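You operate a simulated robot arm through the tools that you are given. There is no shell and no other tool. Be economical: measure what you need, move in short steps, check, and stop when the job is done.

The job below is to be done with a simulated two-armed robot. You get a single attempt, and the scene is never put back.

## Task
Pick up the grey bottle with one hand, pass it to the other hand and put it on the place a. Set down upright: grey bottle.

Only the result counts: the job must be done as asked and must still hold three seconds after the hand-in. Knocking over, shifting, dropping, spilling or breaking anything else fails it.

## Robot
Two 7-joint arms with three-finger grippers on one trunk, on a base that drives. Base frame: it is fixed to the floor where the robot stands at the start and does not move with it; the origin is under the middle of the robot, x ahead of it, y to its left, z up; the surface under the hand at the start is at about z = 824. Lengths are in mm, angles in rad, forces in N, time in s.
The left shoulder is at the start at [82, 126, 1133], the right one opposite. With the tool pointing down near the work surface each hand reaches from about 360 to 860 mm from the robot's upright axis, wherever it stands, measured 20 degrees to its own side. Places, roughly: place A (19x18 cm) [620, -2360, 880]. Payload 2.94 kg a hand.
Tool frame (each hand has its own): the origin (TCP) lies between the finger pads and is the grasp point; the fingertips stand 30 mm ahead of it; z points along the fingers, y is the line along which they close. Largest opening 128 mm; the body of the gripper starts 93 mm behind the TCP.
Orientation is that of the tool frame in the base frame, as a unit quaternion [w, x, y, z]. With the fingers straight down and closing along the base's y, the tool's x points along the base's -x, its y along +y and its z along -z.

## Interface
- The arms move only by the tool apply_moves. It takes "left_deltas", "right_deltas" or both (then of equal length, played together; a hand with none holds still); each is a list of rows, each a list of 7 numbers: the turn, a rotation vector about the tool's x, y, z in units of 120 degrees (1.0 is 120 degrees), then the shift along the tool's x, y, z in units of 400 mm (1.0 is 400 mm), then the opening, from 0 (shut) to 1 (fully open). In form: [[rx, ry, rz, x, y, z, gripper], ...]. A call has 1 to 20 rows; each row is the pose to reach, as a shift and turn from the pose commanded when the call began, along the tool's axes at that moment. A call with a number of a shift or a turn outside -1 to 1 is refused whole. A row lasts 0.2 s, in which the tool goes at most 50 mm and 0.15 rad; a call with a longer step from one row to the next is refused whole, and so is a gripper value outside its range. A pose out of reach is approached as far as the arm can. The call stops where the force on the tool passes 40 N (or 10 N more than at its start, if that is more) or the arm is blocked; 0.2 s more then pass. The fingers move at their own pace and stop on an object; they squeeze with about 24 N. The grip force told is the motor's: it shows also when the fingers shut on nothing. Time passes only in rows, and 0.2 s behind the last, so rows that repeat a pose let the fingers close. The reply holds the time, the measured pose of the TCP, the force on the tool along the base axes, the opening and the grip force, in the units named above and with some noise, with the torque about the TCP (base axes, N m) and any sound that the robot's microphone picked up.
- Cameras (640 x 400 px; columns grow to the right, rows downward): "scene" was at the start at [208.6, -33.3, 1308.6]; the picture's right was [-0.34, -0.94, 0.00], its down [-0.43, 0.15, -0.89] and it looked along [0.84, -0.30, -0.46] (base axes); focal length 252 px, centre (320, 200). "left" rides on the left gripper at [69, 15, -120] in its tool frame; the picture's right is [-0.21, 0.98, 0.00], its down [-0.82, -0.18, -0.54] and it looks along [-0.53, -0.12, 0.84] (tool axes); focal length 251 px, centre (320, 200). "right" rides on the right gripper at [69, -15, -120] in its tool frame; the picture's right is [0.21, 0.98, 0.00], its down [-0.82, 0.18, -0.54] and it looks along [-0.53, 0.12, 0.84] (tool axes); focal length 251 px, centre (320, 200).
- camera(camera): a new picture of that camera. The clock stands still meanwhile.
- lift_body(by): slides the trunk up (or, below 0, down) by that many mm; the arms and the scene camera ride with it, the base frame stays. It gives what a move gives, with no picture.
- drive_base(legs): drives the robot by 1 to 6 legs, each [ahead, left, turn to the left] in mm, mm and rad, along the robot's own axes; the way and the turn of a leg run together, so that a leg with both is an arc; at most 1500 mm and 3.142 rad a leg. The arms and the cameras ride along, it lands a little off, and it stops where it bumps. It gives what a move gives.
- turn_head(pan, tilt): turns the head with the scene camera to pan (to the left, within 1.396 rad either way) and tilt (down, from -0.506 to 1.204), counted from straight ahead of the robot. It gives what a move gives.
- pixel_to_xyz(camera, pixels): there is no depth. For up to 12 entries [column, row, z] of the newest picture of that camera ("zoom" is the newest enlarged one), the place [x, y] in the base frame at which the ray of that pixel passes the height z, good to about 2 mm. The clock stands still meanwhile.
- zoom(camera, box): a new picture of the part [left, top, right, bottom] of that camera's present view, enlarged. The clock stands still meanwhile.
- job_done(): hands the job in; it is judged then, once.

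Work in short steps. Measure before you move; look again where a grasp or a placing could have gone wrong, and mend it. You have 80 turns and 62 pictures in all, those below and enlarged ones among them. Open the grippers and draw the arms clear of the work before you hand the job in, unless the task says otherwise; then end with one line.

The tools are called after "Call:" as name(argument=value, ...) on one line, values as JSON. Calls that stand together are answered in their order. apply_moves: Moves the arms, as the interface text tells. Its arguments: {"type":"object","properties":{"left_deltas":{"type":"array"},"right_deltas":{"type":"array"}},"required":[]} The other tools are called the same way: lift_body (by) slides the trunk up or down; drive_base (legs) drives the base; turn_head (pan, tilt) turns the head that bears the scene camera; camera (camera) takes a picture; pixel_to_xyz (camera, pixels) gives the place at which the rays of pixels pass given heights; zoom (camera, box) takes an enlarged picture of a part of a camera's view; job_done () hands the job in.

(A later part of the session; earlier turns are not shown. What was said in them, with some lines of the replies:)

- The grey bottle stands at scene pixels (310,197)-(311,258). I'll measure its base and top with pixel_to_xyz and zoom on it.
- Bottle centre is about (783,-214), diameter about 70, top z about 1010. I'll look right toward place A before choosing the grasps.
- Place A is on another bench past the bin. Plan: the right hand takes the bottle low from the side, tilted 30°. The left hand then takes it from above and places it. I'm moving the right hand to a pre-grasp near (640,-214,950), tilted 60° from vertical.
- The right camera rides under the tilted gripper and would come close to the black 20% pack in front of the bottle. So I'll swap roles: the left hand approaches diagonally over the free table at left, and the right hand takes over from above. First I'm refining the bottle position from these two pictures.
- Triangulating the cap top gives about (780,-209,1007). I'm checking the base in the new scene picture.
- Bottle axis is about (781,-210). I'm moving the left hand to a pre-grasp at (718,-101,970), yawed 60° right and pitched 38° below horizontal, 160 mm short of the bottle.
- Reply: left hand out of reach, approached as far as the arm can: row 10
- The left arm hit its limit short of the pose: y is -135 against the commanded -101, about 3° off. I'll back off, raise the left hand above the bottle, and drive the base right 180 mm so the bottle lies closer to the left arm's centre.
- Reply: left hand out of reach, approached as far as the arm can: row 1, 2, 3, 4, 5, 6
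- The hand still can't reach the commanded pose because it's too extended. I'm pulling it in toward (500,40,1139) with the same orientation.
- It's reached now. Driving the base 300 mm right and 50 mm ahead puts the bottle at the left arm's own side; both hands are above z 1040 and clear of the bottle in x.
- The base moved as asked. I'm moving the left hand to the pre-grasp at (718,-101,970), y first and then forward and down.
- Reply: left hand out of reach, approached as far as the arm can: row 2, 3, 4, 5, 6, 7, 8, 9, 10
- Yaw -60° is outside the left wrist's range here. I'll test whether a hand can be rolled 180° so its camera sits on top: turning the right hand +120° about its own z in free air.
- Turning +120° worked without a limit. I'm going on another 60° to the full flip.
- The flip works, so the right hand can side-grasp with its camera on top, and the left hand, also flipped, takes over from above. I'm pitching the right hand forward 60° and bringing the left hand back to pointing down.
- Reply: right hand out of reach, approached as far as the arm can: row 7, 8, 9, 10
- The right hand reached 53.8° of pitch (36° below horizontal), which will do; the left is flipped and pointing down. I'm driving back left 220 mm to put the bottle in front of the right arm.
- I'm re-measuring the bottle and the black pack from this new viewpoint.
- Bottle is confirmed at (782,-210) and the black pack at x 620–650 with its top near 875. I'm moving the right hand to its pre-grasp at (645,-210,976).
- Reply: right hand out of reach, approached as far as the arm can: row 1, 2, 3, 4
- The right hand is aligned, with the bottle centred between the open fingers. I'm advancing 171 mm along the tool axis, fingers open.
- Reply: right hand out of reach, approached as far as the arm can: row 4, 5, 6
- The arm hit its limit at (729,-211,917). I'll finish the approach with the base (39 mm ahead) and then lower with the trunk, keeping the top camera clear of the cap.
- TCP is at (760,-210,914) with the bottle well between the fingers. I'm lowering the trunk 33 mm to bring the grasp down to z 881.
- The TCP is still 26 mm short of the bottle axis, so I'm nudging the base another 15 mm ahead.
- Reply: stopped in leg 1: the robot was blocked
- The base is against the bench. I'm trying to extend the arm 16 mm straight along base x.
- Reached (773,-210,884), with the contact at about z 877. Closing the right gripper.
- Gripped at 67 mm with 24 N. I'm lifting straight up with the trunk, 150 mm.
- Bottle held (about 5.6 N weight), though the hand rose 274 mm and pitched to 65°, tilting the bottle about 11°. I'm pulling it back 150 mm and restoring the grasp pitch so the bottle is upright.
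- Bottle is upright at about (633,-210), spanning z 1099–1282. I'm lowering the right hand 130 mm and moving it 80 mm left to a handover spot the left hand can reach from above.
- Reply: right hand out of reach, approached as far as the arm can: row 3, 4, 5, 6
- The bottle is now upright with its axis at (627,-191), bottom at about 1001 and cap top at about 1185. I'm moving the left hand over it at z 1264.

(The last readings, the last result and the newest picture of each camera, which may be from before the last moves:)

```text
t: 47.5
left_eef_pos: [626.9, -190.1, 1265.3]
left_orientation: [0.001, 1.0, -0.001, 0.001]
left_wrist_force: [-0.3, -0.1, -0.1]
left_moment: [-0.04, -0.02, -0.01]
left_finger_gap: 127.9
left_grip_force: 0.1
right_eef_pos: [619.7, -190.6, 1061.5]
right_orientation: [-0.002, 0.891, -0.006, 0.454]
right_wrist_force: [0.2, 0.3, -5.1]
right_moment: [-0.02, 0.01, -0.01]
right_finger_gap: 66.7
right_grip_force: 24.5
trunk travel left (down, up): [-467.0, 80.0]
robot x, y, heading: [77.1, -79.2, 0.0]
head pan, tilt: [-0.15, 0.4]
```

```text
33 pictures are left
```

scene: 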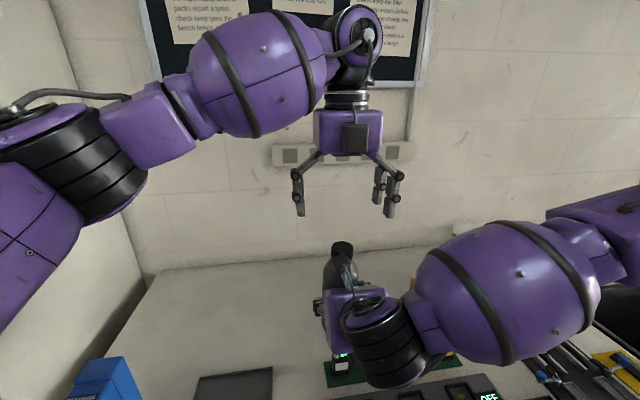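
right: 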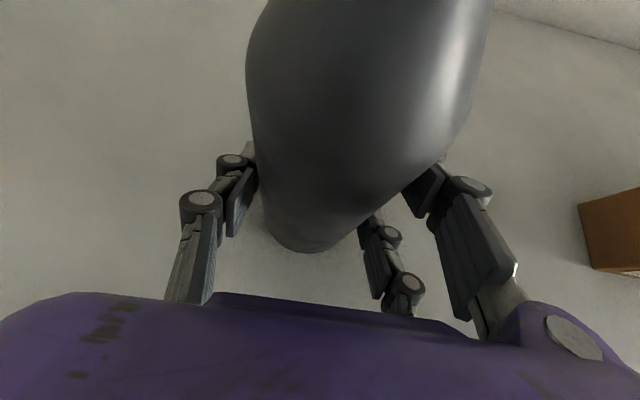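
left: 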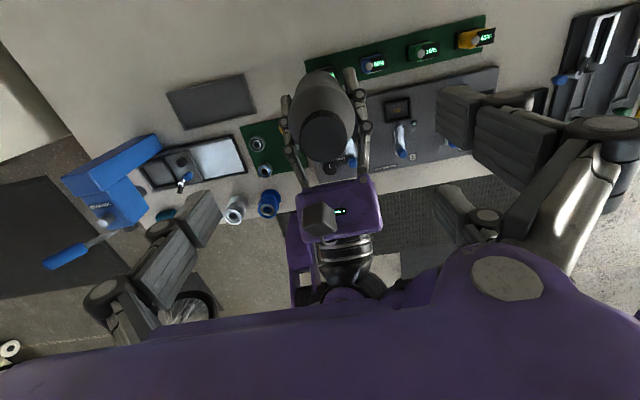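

The left hand is over the bottle. I'm checking the cap centre at pixel (327,133) of the left view.

Call:
pixel_to_xyz(camera="left", pixels=[[327, 134, 1185], [301, 134, 1185], [353, 134, 1185], [327, 160, 1185], [327, 108, 1185], [318, 212, 1190]])

Call:
zoom(camera="left", box=[260, 60, 400, 150])

```text
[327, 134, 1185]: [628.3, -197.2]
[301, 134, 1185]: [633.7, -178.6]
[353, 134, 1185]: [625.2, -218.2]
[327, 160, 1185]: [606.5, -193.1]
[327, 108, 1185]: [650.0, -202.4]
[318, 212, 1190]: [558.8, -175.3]
```

```text
4.44 times, centred on (330, 105) of left
```

zoom: 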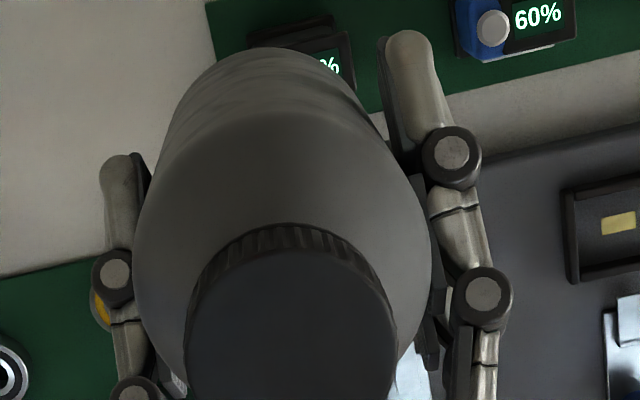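

Cap centre is at (628,-197), well matched. I'm shifting 4 mm and descending 145 mm with the left fingers open, straddling the bottle's upper body.

Call:
apply_moves(left_deltas=[[0, 0, 0, 0, 0.01, 0.06, 1], [0, 0, 0, 0, 0.01, 0.12, 1], [0, 0, 0, 0, 0.01, 0.18, 1], [0, 0, 0, 0, 0.01, 0.24, 1], [0, 0, 0, 0, 0.01, 0.3, 1], [0, 0, 0, 0, 0.01, 0.36, 1], [0, 0, 0, 0, 0.01, 0.3625, 1]])

Call:
camera(camera="left")

Call:
zoom(camera="scene", box=[240, 120, 480, 380])

```text
t: 49.1
left_eef_pos: [625.3, -195.3, 1119.6]
left_orientation: [0.0, 1.0, -0.002, -0.001]
left_wrist_force: [-0.1, 0.6, -1.2]
left_moment: [0.02, -0.03, -0.01]
left_finger_gap: 127.8
left_grip_force: 0.0
right_eef_pos: [619.1, -192.3, 1061.2]
right_orientation: [-0.004, 0.892, -0.005, 0.453]
right_wrist_force: [-0.5, -1.3, -5.4]
right_moment: [0.0, 0.04, -0.01]
right_finger_gap: 66.5
right_grip_force: 24.5
trunk travel left (down, up): [-467.0, 80.0]
robot x, y, heading: [78.1, -83.8, -0.001]
head pan, tilt: [-0.15, 0.4]
```

```text
31 pictures are left
```

left: 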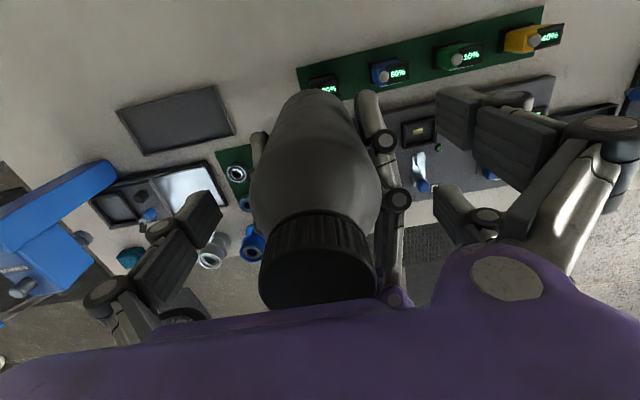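

```text
1.54 times, centred on (360, 250) of scene
```

zoom: 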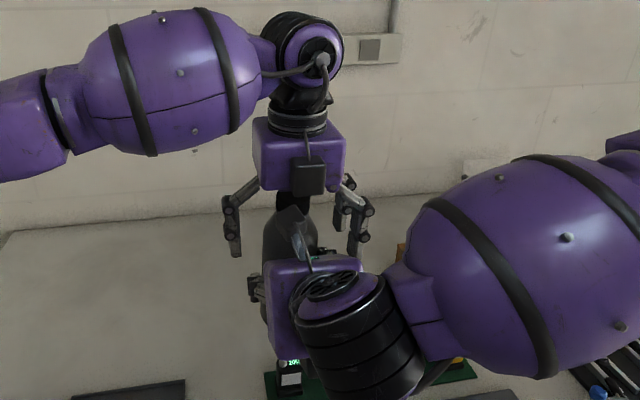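

The left fingers straddle the bottle above the right ones, with no contact forces. Closing the left gripper while the right still holds.

Call:
apply_moves(left_deltas=[[0, 0, 0, 0, 0, 0, 0.7], [0, 0, 0, 0, 0, 0, 0.5], [0, 0, 0, 0, 0, 0, 0.2], [0, 0, 0, 0, 0, 0, 0], [0, 0, 0, 0, 0, 0, 0], [0, 0, 0, 0, 0, 0, 0]])

Call:
camera(camera="left")

```text
t: 50.5
left_eef_pos: [625.1, -200.0, 1122.0]
left_orientation: [0.005, 1.0, -0.002, 0.0]
left_wrist_force: [-0.7, -3.2, -1.8]
left_moment: [0.17, 0.17, 0.56]
left_finger_gap: 85.6
left_grip_force: 24.3
right_eef_pos: [617.3, -189.2, 1060.6]
right_orientation: [-0.006, 0.893, -0.002, 0.451]
right_wrist_force: [0.8, 3.4, -5.8]
right_moment: [-0.41, -0.11, -0.51]
right_finger_gap: 66.5
right_grip_force: 23.5
trunk travel left (down, up): [-467.0, 80.0]
robot x, y, heading: [78.4, -82.2, -0.001]
head pan, tilt: [-0.15, 0.4]
stopped in row 6 (right hand): the force on the tool passed its limit at 40 N (the readings are from after the stop); the commanded pose is now the measured one
```

```text
29 pictures are left
```

left: 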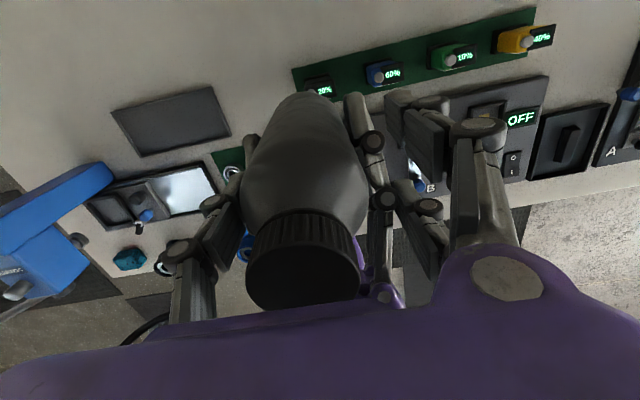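

The left fingers stopped at 85.6 mm against the right hand's finger linkage, not the bottle. I'll reopen, raise the left hand about 65 mm, and grip the cap instead, clear of the right fingers.

Call:
apply_moves(left_deltas=[[0, 0, 0, 0, 0, 0, 0.8], [0, 0, 0, 0, 0, 0, 0.9], [0, 0, 0, 0, 0, 0, 0.9], [0, 0, 0, 0, 0, -0.08, 0.9], [0, 0, 0, 0, 0, -0.16, 0.9], [0, 0, 0, 0, 0, -0.1625, 0.9]])

Call:
camera(camera="left")

Call:
zoom(camera="scene", box=[260, 120, 460, 320])

```text
t: 51.9
left_eef_pos: [624.6, -198.6, 1186.7]
left_orientation: [0.005, 1.0, -0.003, 0.0]
left_wrist_force: [0.2, -0.2, -0.2]
left_moment: [0.0, 0.04, 0.0]
left_finger_gap: 115.2
left_grip_force: 0.0
right_eef_pos: [618.2, -188.4, 1060.2]
right_orientation: [-0.006, 0.892, -0.003, 0.452]
right_wrist_force: [0.0, -0.4, -6.1]
right_moment: [-0.02, 0.08, -0.01]
right_finger_gap: 66.6
right_grip_force: 24.1
trunk travel left (down, up): [-467.0, 80.0]
robot x, y, heading: [75.4, -84.5, -0.004]
head pan, tilt: [-0.15, 0.4]
```

```text
28 pictures are left
```

left: 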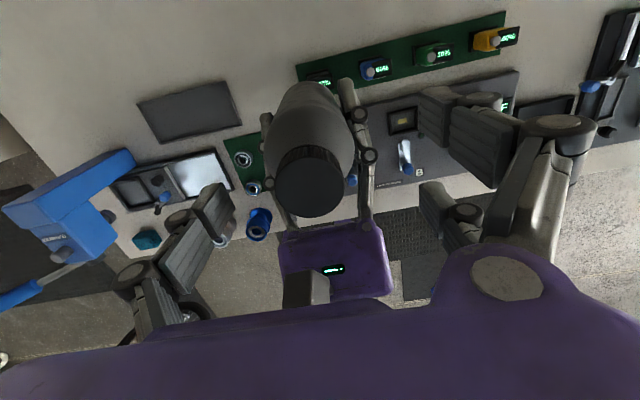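

```text
2.00 times, centred on (360, 220) of scene
```

zoom: 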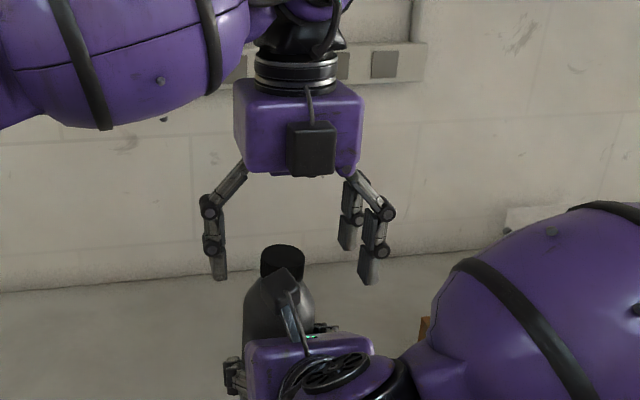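

I'm measuring the cap top centre at pixel (309,183).

Call:
pixel_to_xyz(camera="left", pixels=[[309, 183, 1184], [275, 180, 1184], [343, 180, 1184], [309, 217, 1184], [309, 150, 1184]])

Call:
zoom(camera="left", box=[250, 70, 390, 230])

```text
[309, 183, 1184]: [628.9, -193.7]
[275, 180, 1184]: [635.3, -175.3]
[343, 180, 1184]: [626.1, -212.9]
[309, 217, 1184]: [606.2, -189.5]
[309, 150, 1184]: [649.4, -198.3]
```

```text
2.50 times, centred on (320, 150) of left
```

zoom: 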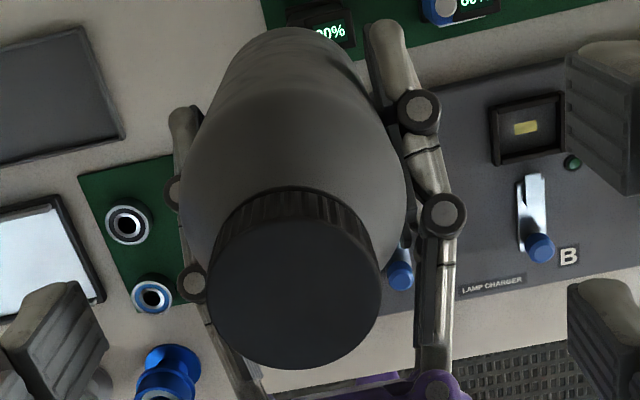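

Cap centre is at (629,-194). I'm centring the left hand on it and closing.

Call:
apply_moves(left_deltas=[[0, 0, 0, 0.01, -0.012, 0.005, 0.8], [0, 0, 0, 0.01, -0.012, 0.005, 0.5], [0, 0, 0, 0.01, -0.012, 0.005, 0.3], [0, 0, 0, 0.01, -0.012, 0.005, 0.1], [0, 0, 0, 0.01, -0.012, 0.005, 0], [0, 0, 0, 0.01, -0.012, 0.005, 0]])

Call:
camera(camera="left")

Call:
zoom(camera="scene", box=[260, 120, 460, 320])

```text
t: 53.3
left_eef_pos: [629.8, -191.4, 1183.1]
left_orientation: [0.003, 1.0, -0.002, 0.001]
left_wrist_force: [-1.4, 20.7, 4.4]
left_moment: [1.2, 0.11, -0.09]
left_finger_gap: 35.2
left_grip_force: 23.5
right_eef_pos: [617.3, -190.4, 1059.6]
right_orientation: [-0.004, 0.892, -0.004, 0.451]
right_wrist_force: [2.7, -20.5, -11.5]
right_moment: [1.41, 0.31, -0.18]
right_finger_gap: 67.4
right_grip_force: 23.9
trunk travel left (down, up): [-467.0, 80.0]
robot x, y, heading: [75.2, -79.1, -0.005]
head pan, tilt: [-0.15, 0.4]
```

```text
25 pictures are left
```

left: 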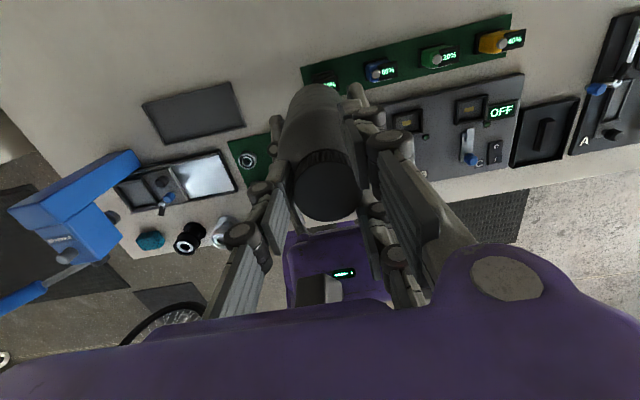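

```text
2.00 times, centred on (360, 220) of scene
```

zoom: 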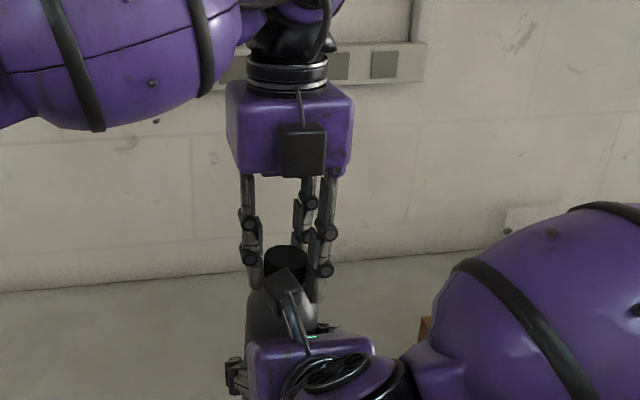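

The left grips the cap at 35 mm with 24 N, but there is about 20 N sideways preload between the hands. I'm easing the left hand about 4 mm toward +y to relieve it.

Call:
apply_moves(left_deltas=[[0, 0, 0, 0, -0.005, 0, 0], [0, 0, 0, 0, -0.01, 0, 0], [0, 0, 0, 0, -0.01, 0, 0]])

```text
t: 54.1
left_eef_pos: [628.7, -190.3, 1185.0]
left_orientation: [0.006, 1.0, -0.004, 0.0]
left_wrist_force: [-4.4, 11.6, 9.7]
left_moment: [1.01, 0.0, 0.13]
left_finger_gap: 35.1
left_grip_force: 24.0
right_eef_pos: [617.3, -188.2, 1059.9]
right_orientation: [-0.006, 0.892, -0.002, 0.451]
right_wrist_force: [3.4, -12.6, -16.4]
right_moment: [0.49, 0.62, -0.25]
right_finger_gap: 67.2
right_grip_force: 23.9
trunk travel left (down, up): [-467.0, 80.0]
robot x, y, heading: [76.2, -78.4, -0.004]
head pan, tilt: [-0.15, 0.4]
```

The preload halved, with about 10 N pushing up on the left. I'm easing another 3 mm in +y and 3 mm up.

Call:
apply_moves(left_deltas=[[0, 0, 0, 0, -0.0075, -0.004, 0], [0, 0, 0, 0, -0.0075, -0.0075, 0], [0, 0, 0, 0, -0.0075, -0.0075, 0]])

Call:
zoom(camera="left", box=[240, 70, 420, 240])

```text
t: 54.9
left_eef_pos: [628.9, -187.0, 1187.4]
left_orientation: [0.006, 1.0, -0.004, 0.0]
left_wrist_force: [-4.1, -1.0, 0.1]
left_moment: [0.57, -0.16, 0.15]
left_finger_gap: 32.5
left_grip_force: 24.1
right_eef_pos: [617.7, -188.3, 1061.0]
right_orientation: [-0.007, 0.892, -0.001, 0.452]
right_wrist_force: [3.7, 0.6, -5.5]
right_moment: [-0.71, 0.59, -0.1]
right_finger_gap: 66.4
right_grip_force: 24.3
trunk travel left (down, up): [-467.0, 80.0]
robot x, y, heading: [76.1, -74.5, -0.003]
head pan, tilt: [-0.15, 0.4]
```

```text
2.35 times, centred on (330, 155) of left
```

zoom: 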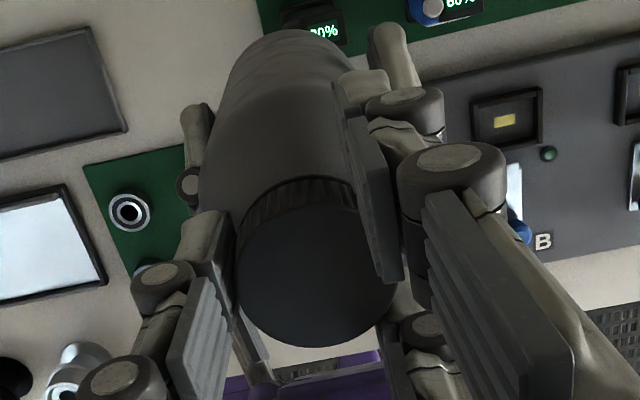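

Forces are now balanced. Before releasing the right hand, a pull test: raise the left 4 mm and see whether it carries load without slipping.

Call:
apply_moves(left_deltas=[[0, 0, 0, 0, 0, -0.005, 0], [0, 0, 0, 0, 0, -0.01, 0], [0, 0, 0, 0, 0, -0.01, 0], [0, 0, 0, 0, 0, -0.01, 0]])

```text
t: 55.9
left_eef_pos: [629.7, -187.0, 1189.7]
left_orientation: [0.004, 1.0, -0.003, 0.0]
left_wrist_force: [0.6, -3.3, -24.1]
left_moment: [0.13, 0.19, -0.1]
left_finger_gap: 28.6
left_grip_force: 24.1
right_eef_pos: [617.3, -187.9, 1062.2]
right_orientation: [-0.007, 0.891, -0.003, 0.453]
right_wrist_force: [-0.3, 2.8, 19.3]
right_moment: [-0.36, -0.38, 0.07]
right_finger_gap: 66.8
right_grip_force: 23.5
trunk travel left (down, up): [-467.0, 80.0]
robot x, y, heading: [76.4, -82.3, -0.005]
head pan, tilt: [-0.15, 0.4]
```

The left carries 24 N without letting go, but the gap keeps shrinking (35 to 28.6), so I'm looking closely from both views.

Call:
zoom(camera="left", box=[240, 90, 420, 240])

Call:
zoom(camera="scene", box=[300, 170, 420, 310])

Call:
zoom(camera="right", box=[160, 0, 560, 250])

```text
2.67 times, centred on (330, 165) of left
```

zoom: 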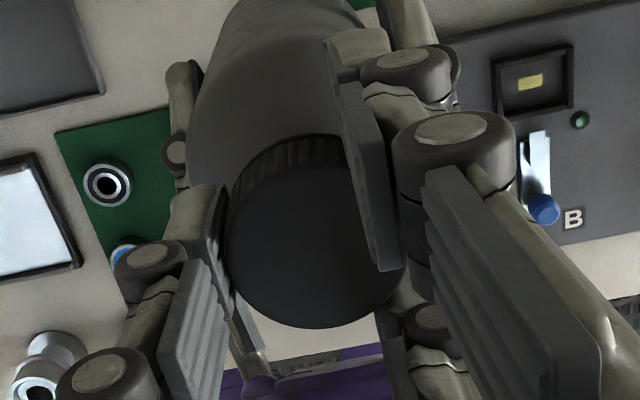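

```text
2.86 times, centred on (360, 240) of scene
```

zoom: 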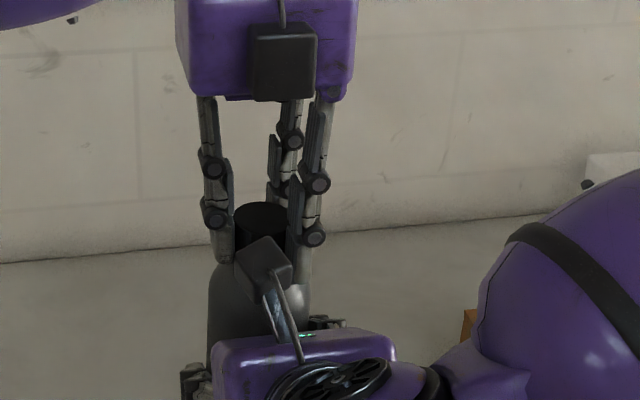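

```text
1.60 times, centred on (360, 125) of right
```

zoom: 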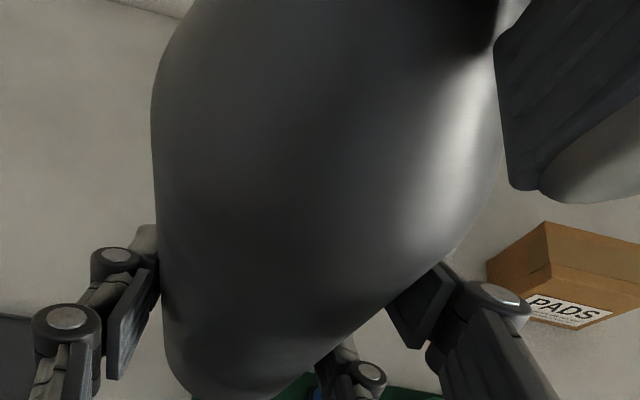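

The readings fit: the hand has one finger opposed to a pair, which seats around the 37 mm cap at a gap of about 28 (the same geometry gives 67 on the 70 mm body). The cap is caged and carried 24 N. I'm easing the left 3 mm down and opening the right hand.

Call:
apply_moves(left_deltas=[[0, 0, 0, 0, 0, 0.004, 0], [0, 0, 0, 0, 0, 0.0065, 0], [0, 0, 0, 0, 0, 0.0065, 0]])

Call:
apply_moves(right_deltas=[[0, 0, 0, 0, 0, 0, 0.58], [0, 0, 0, 0, 0, 0, 0.65], [0, 0, 0, 0, 0, 0, 0.8], [0, 0, 0, 0, 0, 0, 1], [0, 0, 0, 0, 0, 0, 1]])

Call:
camera(camera="right")

Call:
camera(camera="scene")

```text
t: 56.7
left_eef_pos: [628.6, -186.4, 1187.9]
left_orientation: [0.005, 1.0, -0.002, -0.001]
left_wrist_force: [-6.7, -2.3, -21.7]
left_moment: [0.2, 0.65, 0.0]
left_finger_gap: 28.5
left_grip_force: 24.0
right_eef_pos: [618.3, -189.8, 1060.1]
right_orientation: [-0.005, 0.892, -0.004, 0.452]
right_wrist_force: [6.1, 1.9, 16.2]
right_moment: [-0.43, -0.06, 0.03]
right_finger_gap: 67.0
right_grip_force: 23.8
trunk travel left (down, up): [-467.0, 80.0]
robot x, y, heading: [78.0, -82.7, -0.005]
head pan, tilt: [-0.15, 0.4]
```

```text
t: 57.9
left_eef_pos: [629.3, -185.4, 1188.1]
left_orientation: [0.005, 1.0, -0.003, 0.001]
left_wrist_force: [0.1, -0.6, -5.9]
left_moment: [0.01, -0.03, 0.01]
left_finger_gap: 28.8
left_grip_force: 23.5
right_eef_pos: [617.9, -188.0, 1059.8]
right_orientation: [-0.006, 0.892, -0.003, 0.452]
right_wrist_force: [-0.5, -0.3, 0.5]
right_moment: [-0.02, -0.01, -0.02]
right_finger_gap: 128.2
right_grip_force: 0.1
trunk travel left (down, up): [-467.0, 80.0]
robot x, y, heading: [75.2, -79.9, -0.003]
head pan, tilt: [-0.15, 0.4]
```

```text
19 pictures are left
```

right: 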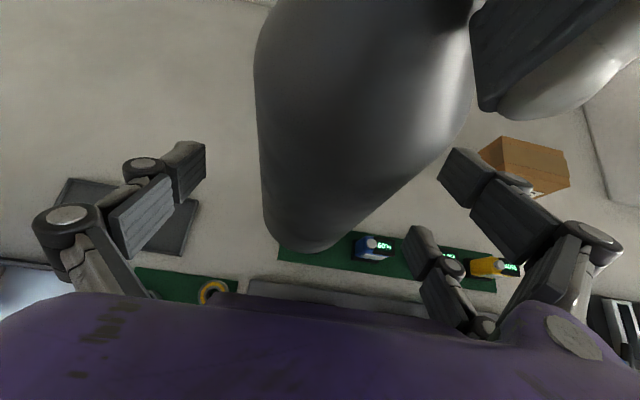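

```text
18 pictures are left
```

scene: 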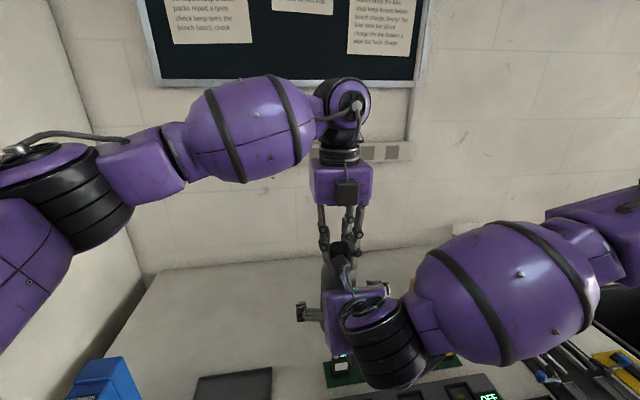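

The left hand alone carries the bottle (5.9 N) and the right is open. I'm withdrawing the right hand straight back, then to its own side.

Call:
apply_moves(right_deltas=[[0, 0, 0, -0.044, 0, -0.06, 1], [0, 0, 0, -0.088, 0, -0.121, 1], [0, 0, 0, -0.132, 0, -0.181, 1], [0, 0, 0, -0.177, 0, -0.242, 1], [0, 0, 0, -0.177, 0.1, -0.242, 1], [0, 0, 0, -0.177, 0.2, -0.242, 1], [0, 0, 0, -0.177, 0.3, -0.242, 1], [0, 0, 0, -0.177, 0.4, -0.242, 1]])

```text
t: 59.7
left_eef_pos: [626.4, -188.8, 1189.9]
left_orientation: [0.005, 1.0, -0.002, 0.002]
left_wrist_force: [-1.0, 0.0, -4.8]
left_moment: [0.02, -0.06, 0.01]
left_finger_gap: 28.5
left_grip_force: 24.2
right_eef_pos: [554.2, -377.3, 1056.7]
right_orientation: [-0.006, 0.894, -0.003, 0.447]
right_wrist_force: [-0.5, -0.1, -0.4]
right_moment: [0.05, -0.02, 0.03]
right_finger_gap: 128.0
right_grip_force: 0.1
right hand out of reach, approached as far as the arm can: row 2, 3, 4, 5, 6, 7, 8
trunk travel left (down, up): [-467.0, 80.0]
robot x, y, heading: [78.2, -83.0, -0.005]
head pan, tilt: [-0.15, 0.4]
```

The right hand is clear. I'm folding it to pointing down, higher and closer, while the left brings the bottle back in front of its own side.

Call:
apply_moves(left_deltas=[[0, 0, 0, -0.03, -0.075, 0, 0], [0, 0, 0, -0.06, -0.15, 0, 0], [0, 0, 0, -0.09, -0.225, 0, 0], [0, 0, 0, -0.12, -0.3, 0, 0], [0, 0, 0, -0.15, -0.375, 0, 0], [0, 0, 0, -0.18, -0.45, 0, 0], [0, 0, 0, -0.21, -0.525, 0, 0], [0, 0, 0, -0.25, -0.6, 0, 0], [0, 0, 0, -0.25, -0.6, 0, 0]], right_deltas=[[0, -0.055, 0, 0.002, 0, -0.04, 1], [0, -0.11, 0, 0.004, 0, -0.08, 1], [0, -0.165, 0, 0.006, 0, -0.12, 1], [0, -0.22, 0, 0.008, 0, -0.16, 1], [0, -0.275, 0, 0.01, 0, -0.2, 1], [0, -0.33, 0, 0.012, 0, -0.24, 1], [0, -0.385, 0, 0.014, 0, -0.28, 1], [0, -0.44, 0, 0.014, 0, -0.32, 1], [0, -0.44, 0, 0.014, 0, -0.32, 1]])

Call:
turn_head(pan=-1.1, tilt=0.35)

Call:
camera(camera="scene")

```text
t: 61.7
left_eef_pos: [531.1, 52.7, 1186.3]
left_orientation: [0.006, 1.0, -0.003, 0.001]
left_wrist_force: [0.2, -0.1, -6.1]
left_moment: [0.07, 0.02, 0.03]
left_finger_gap: 28.8
left_grip_force: 23.7
right_eef_pos: [458.1, -376.7, 1136.1]
right_orientation: [-0.007, 1.0, 0.0, 0.007]
right_wrist_force: [0.1, -0.3, -0.4]
right_moment: [0.03, 0.01, -0.03]
right_finger_gap: 128.1
right_grip_force: 0.0
trunk travel left (down, up): [-467.0, 80.0]
robot x, y, heading: [76.5, -83.2, -0.002]
head pan, tilt: [-0.15, 0.4]
```

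```text
t: 62.9
left_eef_pos: [530.0, 54.6, 1185.8]
left_orientation: [0.005, 1.0, -0.003, 0.001]
left_wrist_force: [0.5, 0.0, -6.0]
left_moment: [0.01, -0.05, -0.02]
left_finger_gap: 28.4
left_grip_force: 23.9
right_eef_pos: [457.7, -375.9, 1135.1]
right_orientation: [-0.007, 1.0, 0.001, 0.008]
right_wrist_force: [-0.2, -0.2, -0.4]
right_moment: [-0.03, -0.01, -0.01]
right_finger_gap: 128.1
right_grip_force: 0.0
trunk travel left (down, up): [-467.0, 80.0]
robot x, y, heading: [78.9, -79.2, -0.004]
head pan, tilt: [-1.1, 0.351]
```

```text
17 pictures are left
```

scene: 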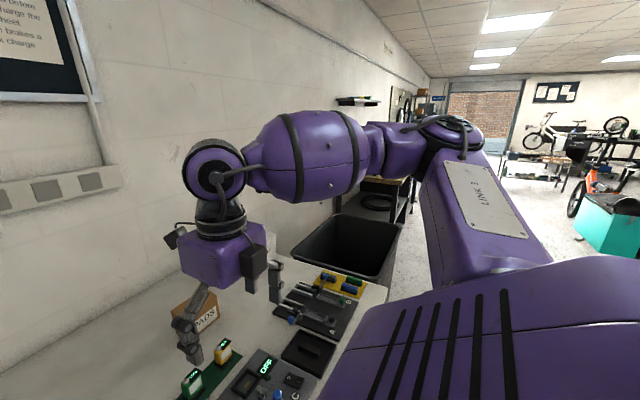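

The route to the right is past the black bin. I'm backing off 200 mm and driving 1450 mm right, then looking.

Call:
drive_base(legs=[[-200, 0, 0], [0, -1450, 0]])

Call:
turn_head(pan=-0.75, tilt=0.45)

Call:
camera(camera="scene")

```text
t: 76.9
left_eef_pos: [316.2, -1396.2, 1186.2]
left_orientation: [0.005, 1.0, -0.009, 0.001]
left_wrist_force: [0.0, 0.1, -6.5]
left_moment: [0.04, -0.02, 0.01]
left_finger_gap: 28.1
left_grip_force: 23.8
right_eef_pos: [238.1, -1824.5, 1137.1]
right_orientation: [-0.007, 1.0, -0.006, 0.008]
right_wrist_force: [0.2, -0.3, -0.3]
right_moment: [-0.02, 0.01, -0.01]
right_finger_gap: 128.0
right_grip_force: 0.1
trunk travel left (down, up): [-467.0, 80.0]
robot x, y, heading: [-137.5, -1523.4, -0.016]
head pan, tilt: [-1.1, 0.351]
```

```text
t: 77.8
left_eef_pos: [317.4, -1395.9, 1186.4]
left_orientation: [0.005, 1.0, -0.009, 0.001]
left_wrist_force: [0.6, -0.1, -6.8]
left_moment: [0.04, -0.03, -0.02]
left_finger_gap: 28.3
left_grip_force: 24.2
right_eef_pos: [239.3, -1825.5, 1135.8]
right_orientation: [-0.007, 1.0, -0.006, 0.008]
right_wrist_force: [-0.4, 0.1, -0.7]
right_moment: [0.03, -0.02, 0.01]
right_finger_gap: 127.7
right_grip_force: 0.1
trunk travel left (down, up): [-467.0, 80.0]
robot x, y, heading: [-135.7, -1526.4, -0.016]
head pan, tilt: [-0.75, 0.45]
```

```text
16 pictures are left
```

scene: 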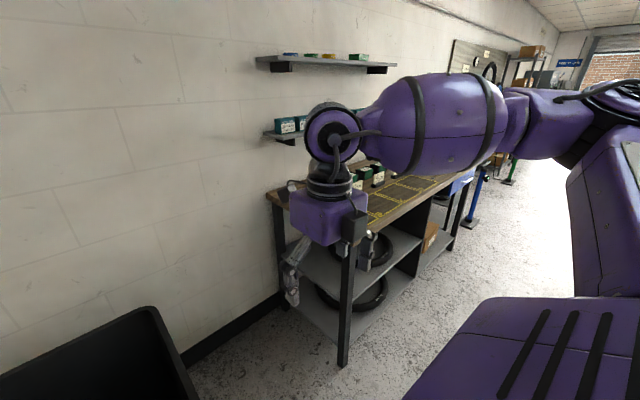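

The second bench with yellow-marked squares is ahead and my path along x=-136 is free. I'm driving another 900 mm right, then looking down at it.

Call:
drive_base(legs=[[0, -900, 0.016]])

Call:
turn_head(pan=0.0, tilt=0.6)

Call:
camera(camera="scene")

```text
t: 86.0
left_eef_pos: [306.1, -2290.8, 1185.9]
left_orientation: [0.004, 1.0, -0.004, 0.001]
left_wrist_force: [0.6, 0.3, -5.8]
left_moment: [0.03, 0.0, -0.04]
left_finger_gap: 27.8
left_grip_force: 23.9
right_eef_pos: [233.1, -2721.0, 1137.6]
right_orientation: [-0.007, 1.0, -0.001, 0.008]
right_wrist_force: [0.5, 0.1, -0.7]
right_moment: [0.04, 0.02, -0.02]
right_finger_gap: 127.9
right_grip_force: 0.0
trunk travel left (down, up): [-467.0, 80.0]
robot x, y, heading: [-148.6, -2425.6, -0.006]
head pan, tilt: [-0.75, 0.45]
```

```text
t: 87.1
left_eef_pos: [307.2, -2291.6, 1186.2]
left_orientation: [0.005, 1.0, -0.003, 0.001]
left_wrist_force: [0.3, -0.8, -6.8]
left_moment: [0.01, 0.0, 0.0]
left_finger_gap: 28.2
left_grip_force: 24.3
right_eef_pos: [232.0, -2721.6, 1135.8]
right_orientation: [-0.007, 1.0, -0.001, 0.008]
right_wrist_force: [-1.0, 0.1, -0.5]
right_moment: [-0.01, -0.01, 0.01]
right_finger_gap: 128.0
right_grip_force: 0.0
trunk travel left (down, up): [-467.0, 80.0]
robot x, y, heading: [-148.4, -2424.7, -0.003]
head pan, tilt: [0.0, 0.6]
```

```text
15 pictures are left
```

scene: 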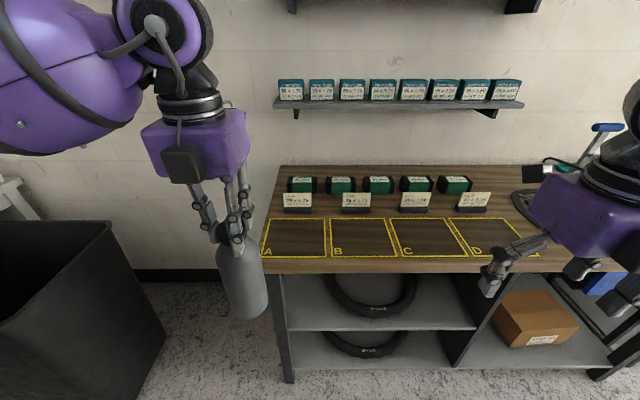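

Square A is visible at pixels (262–328, 218–257), behind it a label stand and green boxes. I'm measuring it and the objects at z≈880.

Call:
pixel_to_xyz(camera="scene", pixels=[[270, 220, 880], [325, 220, 880], [263, 256, 880], [328, 256, 880], [297, 211, 880], [297, 195, 930], [300, 271, 880], [300, 190, 880], [400, 108, 1150], [296, 237, 880]])

Call:
zoom(camera="scene", box=[180, 150, 400, 330])

```text
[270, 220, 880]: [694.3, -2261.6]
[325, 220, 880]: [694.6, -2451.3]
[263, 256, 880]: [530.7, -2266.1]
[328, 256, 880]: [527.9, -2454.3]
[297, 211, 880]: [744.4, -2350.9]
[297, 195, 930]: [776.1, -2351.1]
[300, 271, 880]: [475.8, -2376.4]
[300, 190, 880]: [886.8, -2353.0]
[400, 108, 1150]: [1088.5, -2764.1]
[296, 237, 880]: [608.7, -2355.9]
```

```text
2.22 times, centred on (290, 240) of scene
```

zoom: 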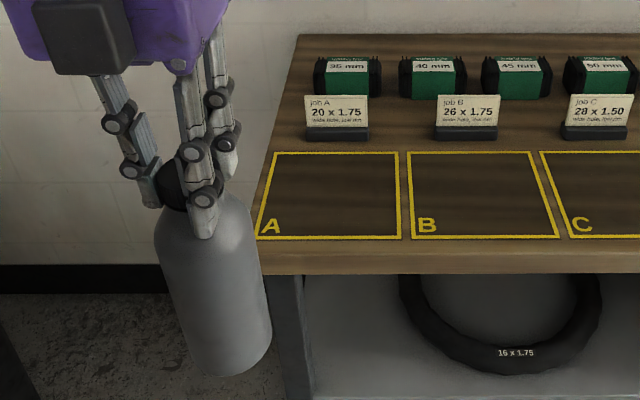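

A's centre is (612,-2358) and the label stand starts at x≈744. I'm driving 200 mm ahead and 67 mm right, bottle bottom about 120 mm above the bench, and checking the bottle bottom height by pixel.

Call:
pixel_to_xyz(camera="scene", pixels=[[244, 319, 990], [244, 319, 1000], [244, 319, 1010], [229, 235, 1184]])

Call:
drive_base(legs=[[200, -67, 0.003]])

```text
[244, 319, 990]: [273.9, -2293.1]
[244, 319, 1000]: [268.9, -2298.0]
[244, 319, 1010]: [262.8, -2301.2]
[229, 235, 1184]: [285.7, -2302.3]
```

```text
t: 88.8
left_eef_pos: [504.2, -2357.7, 1185.3]
left_orientation: [0.006, 1.0, -0.002, 0.002]
left_wrist_force: [0.6, -0.1, -5.9]
left_moment: [0.05, -0.03, 0.0]
left_finger_gap: 28.0
left_grip_force: 23.9
right_eef_pos: [430.8, -2786.0, 1136.1]
right_orientation: [-0.007, 1.0, 0.001, 0.008]
right_wrist_force: [-0.2, 0.1, 1.1]
right_moment: [0.02, 0.0, 0.0]
right_finger_gap: 128.0
right_grip_force: 0.2
trunk travel left (down, up): [-467.0, 80.0]
robot x, y, heading: [49.7, -2494.8, 0.001]
head pan, tilt: [0.0, 0.6]
```

Left TCP is at (504,-2358). I'm extending 107 mm forward over A's centre and lowering 95 mm, then looking.

Call:
apply_moves(left_deltas=[[0, 0, 0, 0.067, 0, 0, 0], [0, 0, 0, 0.134, 0, 0, 0], [0, 0, 0, 0.2, 0, 0, 0], [0, 0, 0, 0.267, 0, 0, 0], [0, 0, 0, 0.267, 0, 0.06, 0], [0, 0, 0, 0.267, 0, 0.12, 0], [0, 0, 0, 0.267, 0, 0.18, 0], [0, 0, 0, 0.267, 0, 0.2375, 0], [0, 0, 0, 0.267, 0, 0.2375, 0]])

Call:
camera(camera="scene")

```text
t: 90.8
left_eef_pos: [611.3, -2358.7, 1091.5]
left_orientation: [0.005, 1.0, -0.001, 0.001]
left_wrist_force: [0.7, -0.3, -5.9]
left_moment: [0.03, 0.01, 0.01]
left_finger_gap: 27.9
left_grip_force: 23.5
right_eef_pos: [431.8, -2786.5, 1137.1]
right_orientation: [-0.007, 1.0, 0.0, 0.007]
right_wrist_force: [-0.4, 0.1, -0.1]
right_moment: [-0.01, 0.0, 0.0]
right_finger_gap: 128.0
right_grip_force: 0.0
trunk travel left (down, up): [-467.0, 80.0]
robot x, y, heading: [47.2, -2491.1, 0.0]
head pan, tilt: [0.0, 0.6]
```

```text
13 pictures are left
```

scene: 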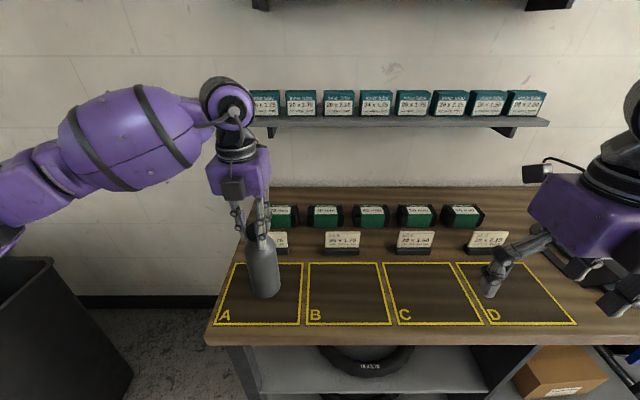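

The bottle hangs over A, about 24 mm up by estimate. I'm lowering 20 mm slowly and reading the force.

Call:
apply_moves(left_deltas=[[0, 0, 0, 0, 0, 0.015, 0], [0, 0, 0, 0, 0, 0.03, 0], [0, 0, 0, 0, 0, 0.04, 0], [0, 0, 0, 0, 0, 0.05, 0], [0, 0, 0, 0, 0, 0.05, 0]])

Call:
zoom(camera="scene", box=[180, 200, 340, 340])

```text
t: 92.0
left_eef_pos: [611.5, -2358.7, 1072.9]
left_orientation: [0.006, 1.0, -0.002, 0.002]
left_wrist_force: [-0.6, 1.6, 14.7]
left_moment: [0.22, 0.47, -0.03]
left_finger_gap: 28.1
left_grip_force: 23.9
right_eef_pos: [430.6, -2787.3, 1136.6]
right_orientation: [-0.007, 1.0, 0.001, 0.009]
right_wrist_force: [0.0, -0.5, 0.0]
right_moment: [0.02, 0.01, 0.02]
right_finger_gap: 128.1
right_grip_force: 0.0
trunk travel left (down, up): [-467.0, 80.0]
robot x, y, heading: [50.6, -2491.5, -0.001]
head pan, tilt: [0.0, 0.6]
```

```text
2.86 times, centred on (260, 270) of scene
```

zoom: 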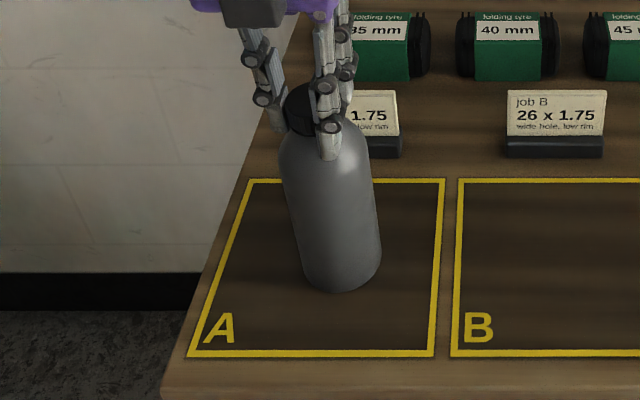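

Contact was reached: +14.7 N, slightly earlier than expected. I'm checking whether the bottle is upright by comparing base and cap positions.

Call:
pixel_to_xyz(camera="zoom", pixels=[[342, 291, 880], [303, 272, 880], [381, 258, 880], [306, 88, 1066], [306, 95, 1066]])

Call:
camera(camera="left")

```text
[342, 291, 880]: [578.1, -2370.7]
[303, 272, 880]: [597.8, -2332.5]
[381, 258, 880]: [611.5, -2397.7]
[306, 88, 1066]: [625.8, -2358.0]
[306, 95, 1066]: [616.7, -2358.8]
```

```text
11 pictures are left
```

left: 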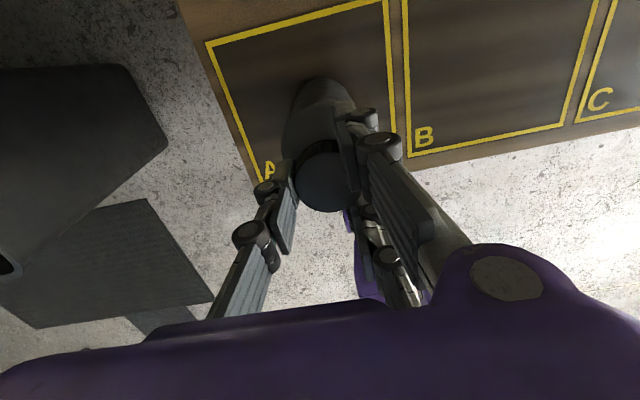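

The base centre is at about (612,-2367) and the cap at about (616,-2358), so there is about a 2.5° lean. I'm lifting 4 mm, rotating the tool 2.5° about base x to right it, and setting down again gently.

Call:
apply_moves(left_deltas=[[0, 0, 0, 0, 0, -0.01, 0], [0.011, 0, 0, 0, 0, -0.01, 0], [0.021, 0, 0, 0, 0, -0.01, 0], [0.021, 0, 0, 0, 0, -0.01, 0], [0.021, 0, 0, 0, 0, -0.006, 0], [0.021, 0, 0, 0, 0, -0.003, 0], [0.021, 0, 0, 0, 0, -0.003, 0]])

Call:
zoom(camera="scene", box=[180, 200, 340, 340])

```text
t: 93.6
left_eef_pos: [609.9, -2358.2, 1076.3]
left_orientation: [-0.017, 1.0, -0.002, 0.003]
left_wrist_force: [-2.7, 1.8, 21.5]
left_moment: [-0.29, 0.38, -0.09]
left_finger_gap: 27.7
left_grip_force: 23.5
right_eef_pos: [430.2, -2787.0, 1136.5]
right_orientation: [-0.007, 1.0, 0.001, 0.01]
right_wrist_force: [-0.7, 0.1, 0.0]
right_moment: [0.02, 0.02, 0.02]
right_finger_gap: 127.8
right_grip_force: 0.0
trunk travel left (down, up): [-467.0, 80.0]
robot x, y, heading: [52.2, -2492.8, -0.002]
head pan, tilt: [0.0, 0.6]
```

```text
2.86 times, centred on (260, 270) of scene
```

zoom: 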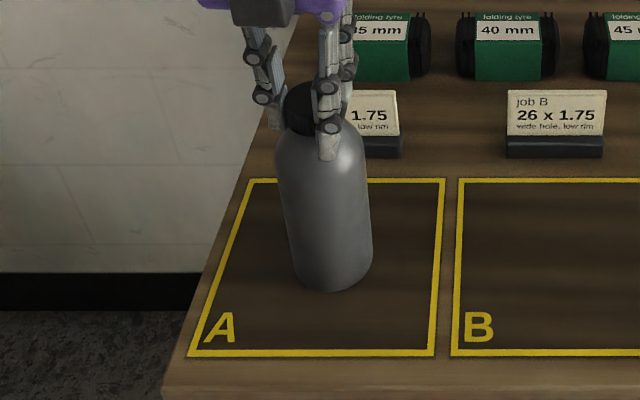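

By perspective the earlier pose was nearer upright and the torque changed sign, so I overcorrected. I'm rotating back half and easing up 2 mm to lower the pressing force.

Call:
apply_moves(left_deltas=[[0, 0, 0, 0, 0, -0.01, 0], [-0.012, 0, 0, 0, 0, -0.01, 0], [-0.012, 0, 0, 0, 0, -0.01, 0], [-0.012, 0, 0, 0, 0, -0.006, 0], [-0.012, 0, 0, 0, 0, -0.006, 0]])

```text
t: 94.8
left_eef_pos: [611.0, -2359.6, 1074.6]
left_orientation: [-0.004, 1.0, -0.001, 0.0]
left_wrist_force: [-1.5, -0.4, -2.7]
left_moment: [0.01, 0.23, -0.06]
left_finger_gap: 28.1
left_grip_force: 23.9
right_eef_pos: [431.3, -2786.6, 1137.0]
right_orientation: [-0.007, 1.0, 0.001, 0.007]
right_wrist_force: [0.2, -0.1, -1.8]
right_moment: [0.03, -0.01, 0.02]
right_finger_gap: 127.7
right_grip_force: 0.1
trunk travel left (down, up): [-467.0, 80.0]
robot x, y, heading: [47.1, -2493.8, -0.004]
head pan, tilt: [0.0, 0.6]
```

The bottle is resting with nearly no load (about half its weight on the bench). I'm opening the left gripper.

Call:
apply_moves(left_deltas=[[0, 0, 0, 0, 0, 0, 0.23], [0, 0, 0, 0, 0, 0, 0.28], [0, 0, 0, 0, 0, 0, 0.4], [0, 0, 0, 0, 0, 0, 0.6], [0, 0, 0, 0, 0, 0, 0.8], [0, 0, 0, 0, 0, 0, 0.8]])

Call:
zoom(camera="scene", box=[180, 200, 340, 340])

```text
t: 96.2
left_eef_pos: [609.3, -2358.3, 1074.7]
left_orientation: [-0.004, 1.0, -0.002, 0.001]
left_wrist_force: [-0.4, 0.1, 0.8]
left_moment: [-0.03, -0.02, -0.02]
left_finger_gap: 102.2
left_grip_force: 0.0
right_eef_pos: [431.2, -2786.8, 1137.1]
right_orientation: [-0.007, 1.0, 0.001, 0.007]
right_wrist_force: [0.4, 0.0, 0.3]
right_moment: [0.0, 0.01, 0.02]
right_finger_gap: 127.9
right_grip_force: 0.0
trunk travel left (down, up): [-467.0, 80.0]
robot x, y, heading: [47.4, -2493.9, 0.0]
head pan, tilt: [0.0, 0.6]
```

```text
2.86 times, centred on (260, 270) of scene
```

zoom: 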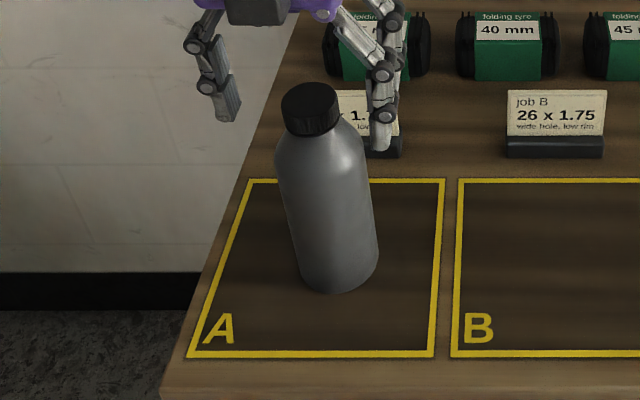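

The bottle stands free and upright in square A, and the left fingers are clear on both sides. I'm raising the left hand 150 mm and drawing it back.

Call:
apply_moves(left_deltas=[[0, 0, 0, 0, 0, -0.08, 0.8], [0, 0, 0, 0, 0, -0.16, 0.8], [0, 0, 0, 0, 0, -0.24, 0.8], [0, 0, 0, 0, 0, -0.32, 0.8], [0, 0, 0, -0.1, 0, -0.36, 0.9], [0, 0, 0, -0.2, 0, -0.36, 1], [0, 0, 0, -0.3, 0, -0.36, 1]])

Call:
camera(camera="scene")

```text
t: 97.8
left_eef_pos: [488.8, -2361.4, 1220.0]
left_orientation: [-0.005, 1.0, -0.002, 0.001]
left_wrist_force: [-0.4, -0.9, -0.1]
left_moment: [-0.01, -0.01, 0.02]
left_finger_gap: 128.0
left_grip_force: 0.0
right_eef_pos: [431.0, -2786.5, 1137.0]
right_orientation: [-0.006, 1.0, 0.001, 0.009]
right_wrist_force: [0.0, -0.5, -1.0]
right_moment: [0.0, -0.04, -0.03]
right_finger_gap: 128.2
right_grip_force: 0.1
trunk travel left (down, up): [-467.0, 80.0]
robot x, y, heading: [50.0, -2493.4, 0.0]
head pan, tilt: [0.0, 0.6]
```

```text
8 pictures are left
```

scene: 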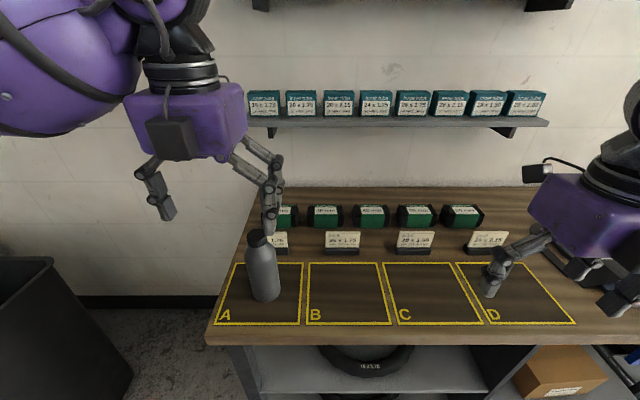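

The bottle stands upright in A at pixel (263,268), both hands are open and clear, and nothing else has moved. Handing in.

Call:
job_done()

```text
The job is handed in.
```

The grey bottle was picked up by the right hand, passed to the left hand, and now stands upright on place A; both grippers are open and clear.
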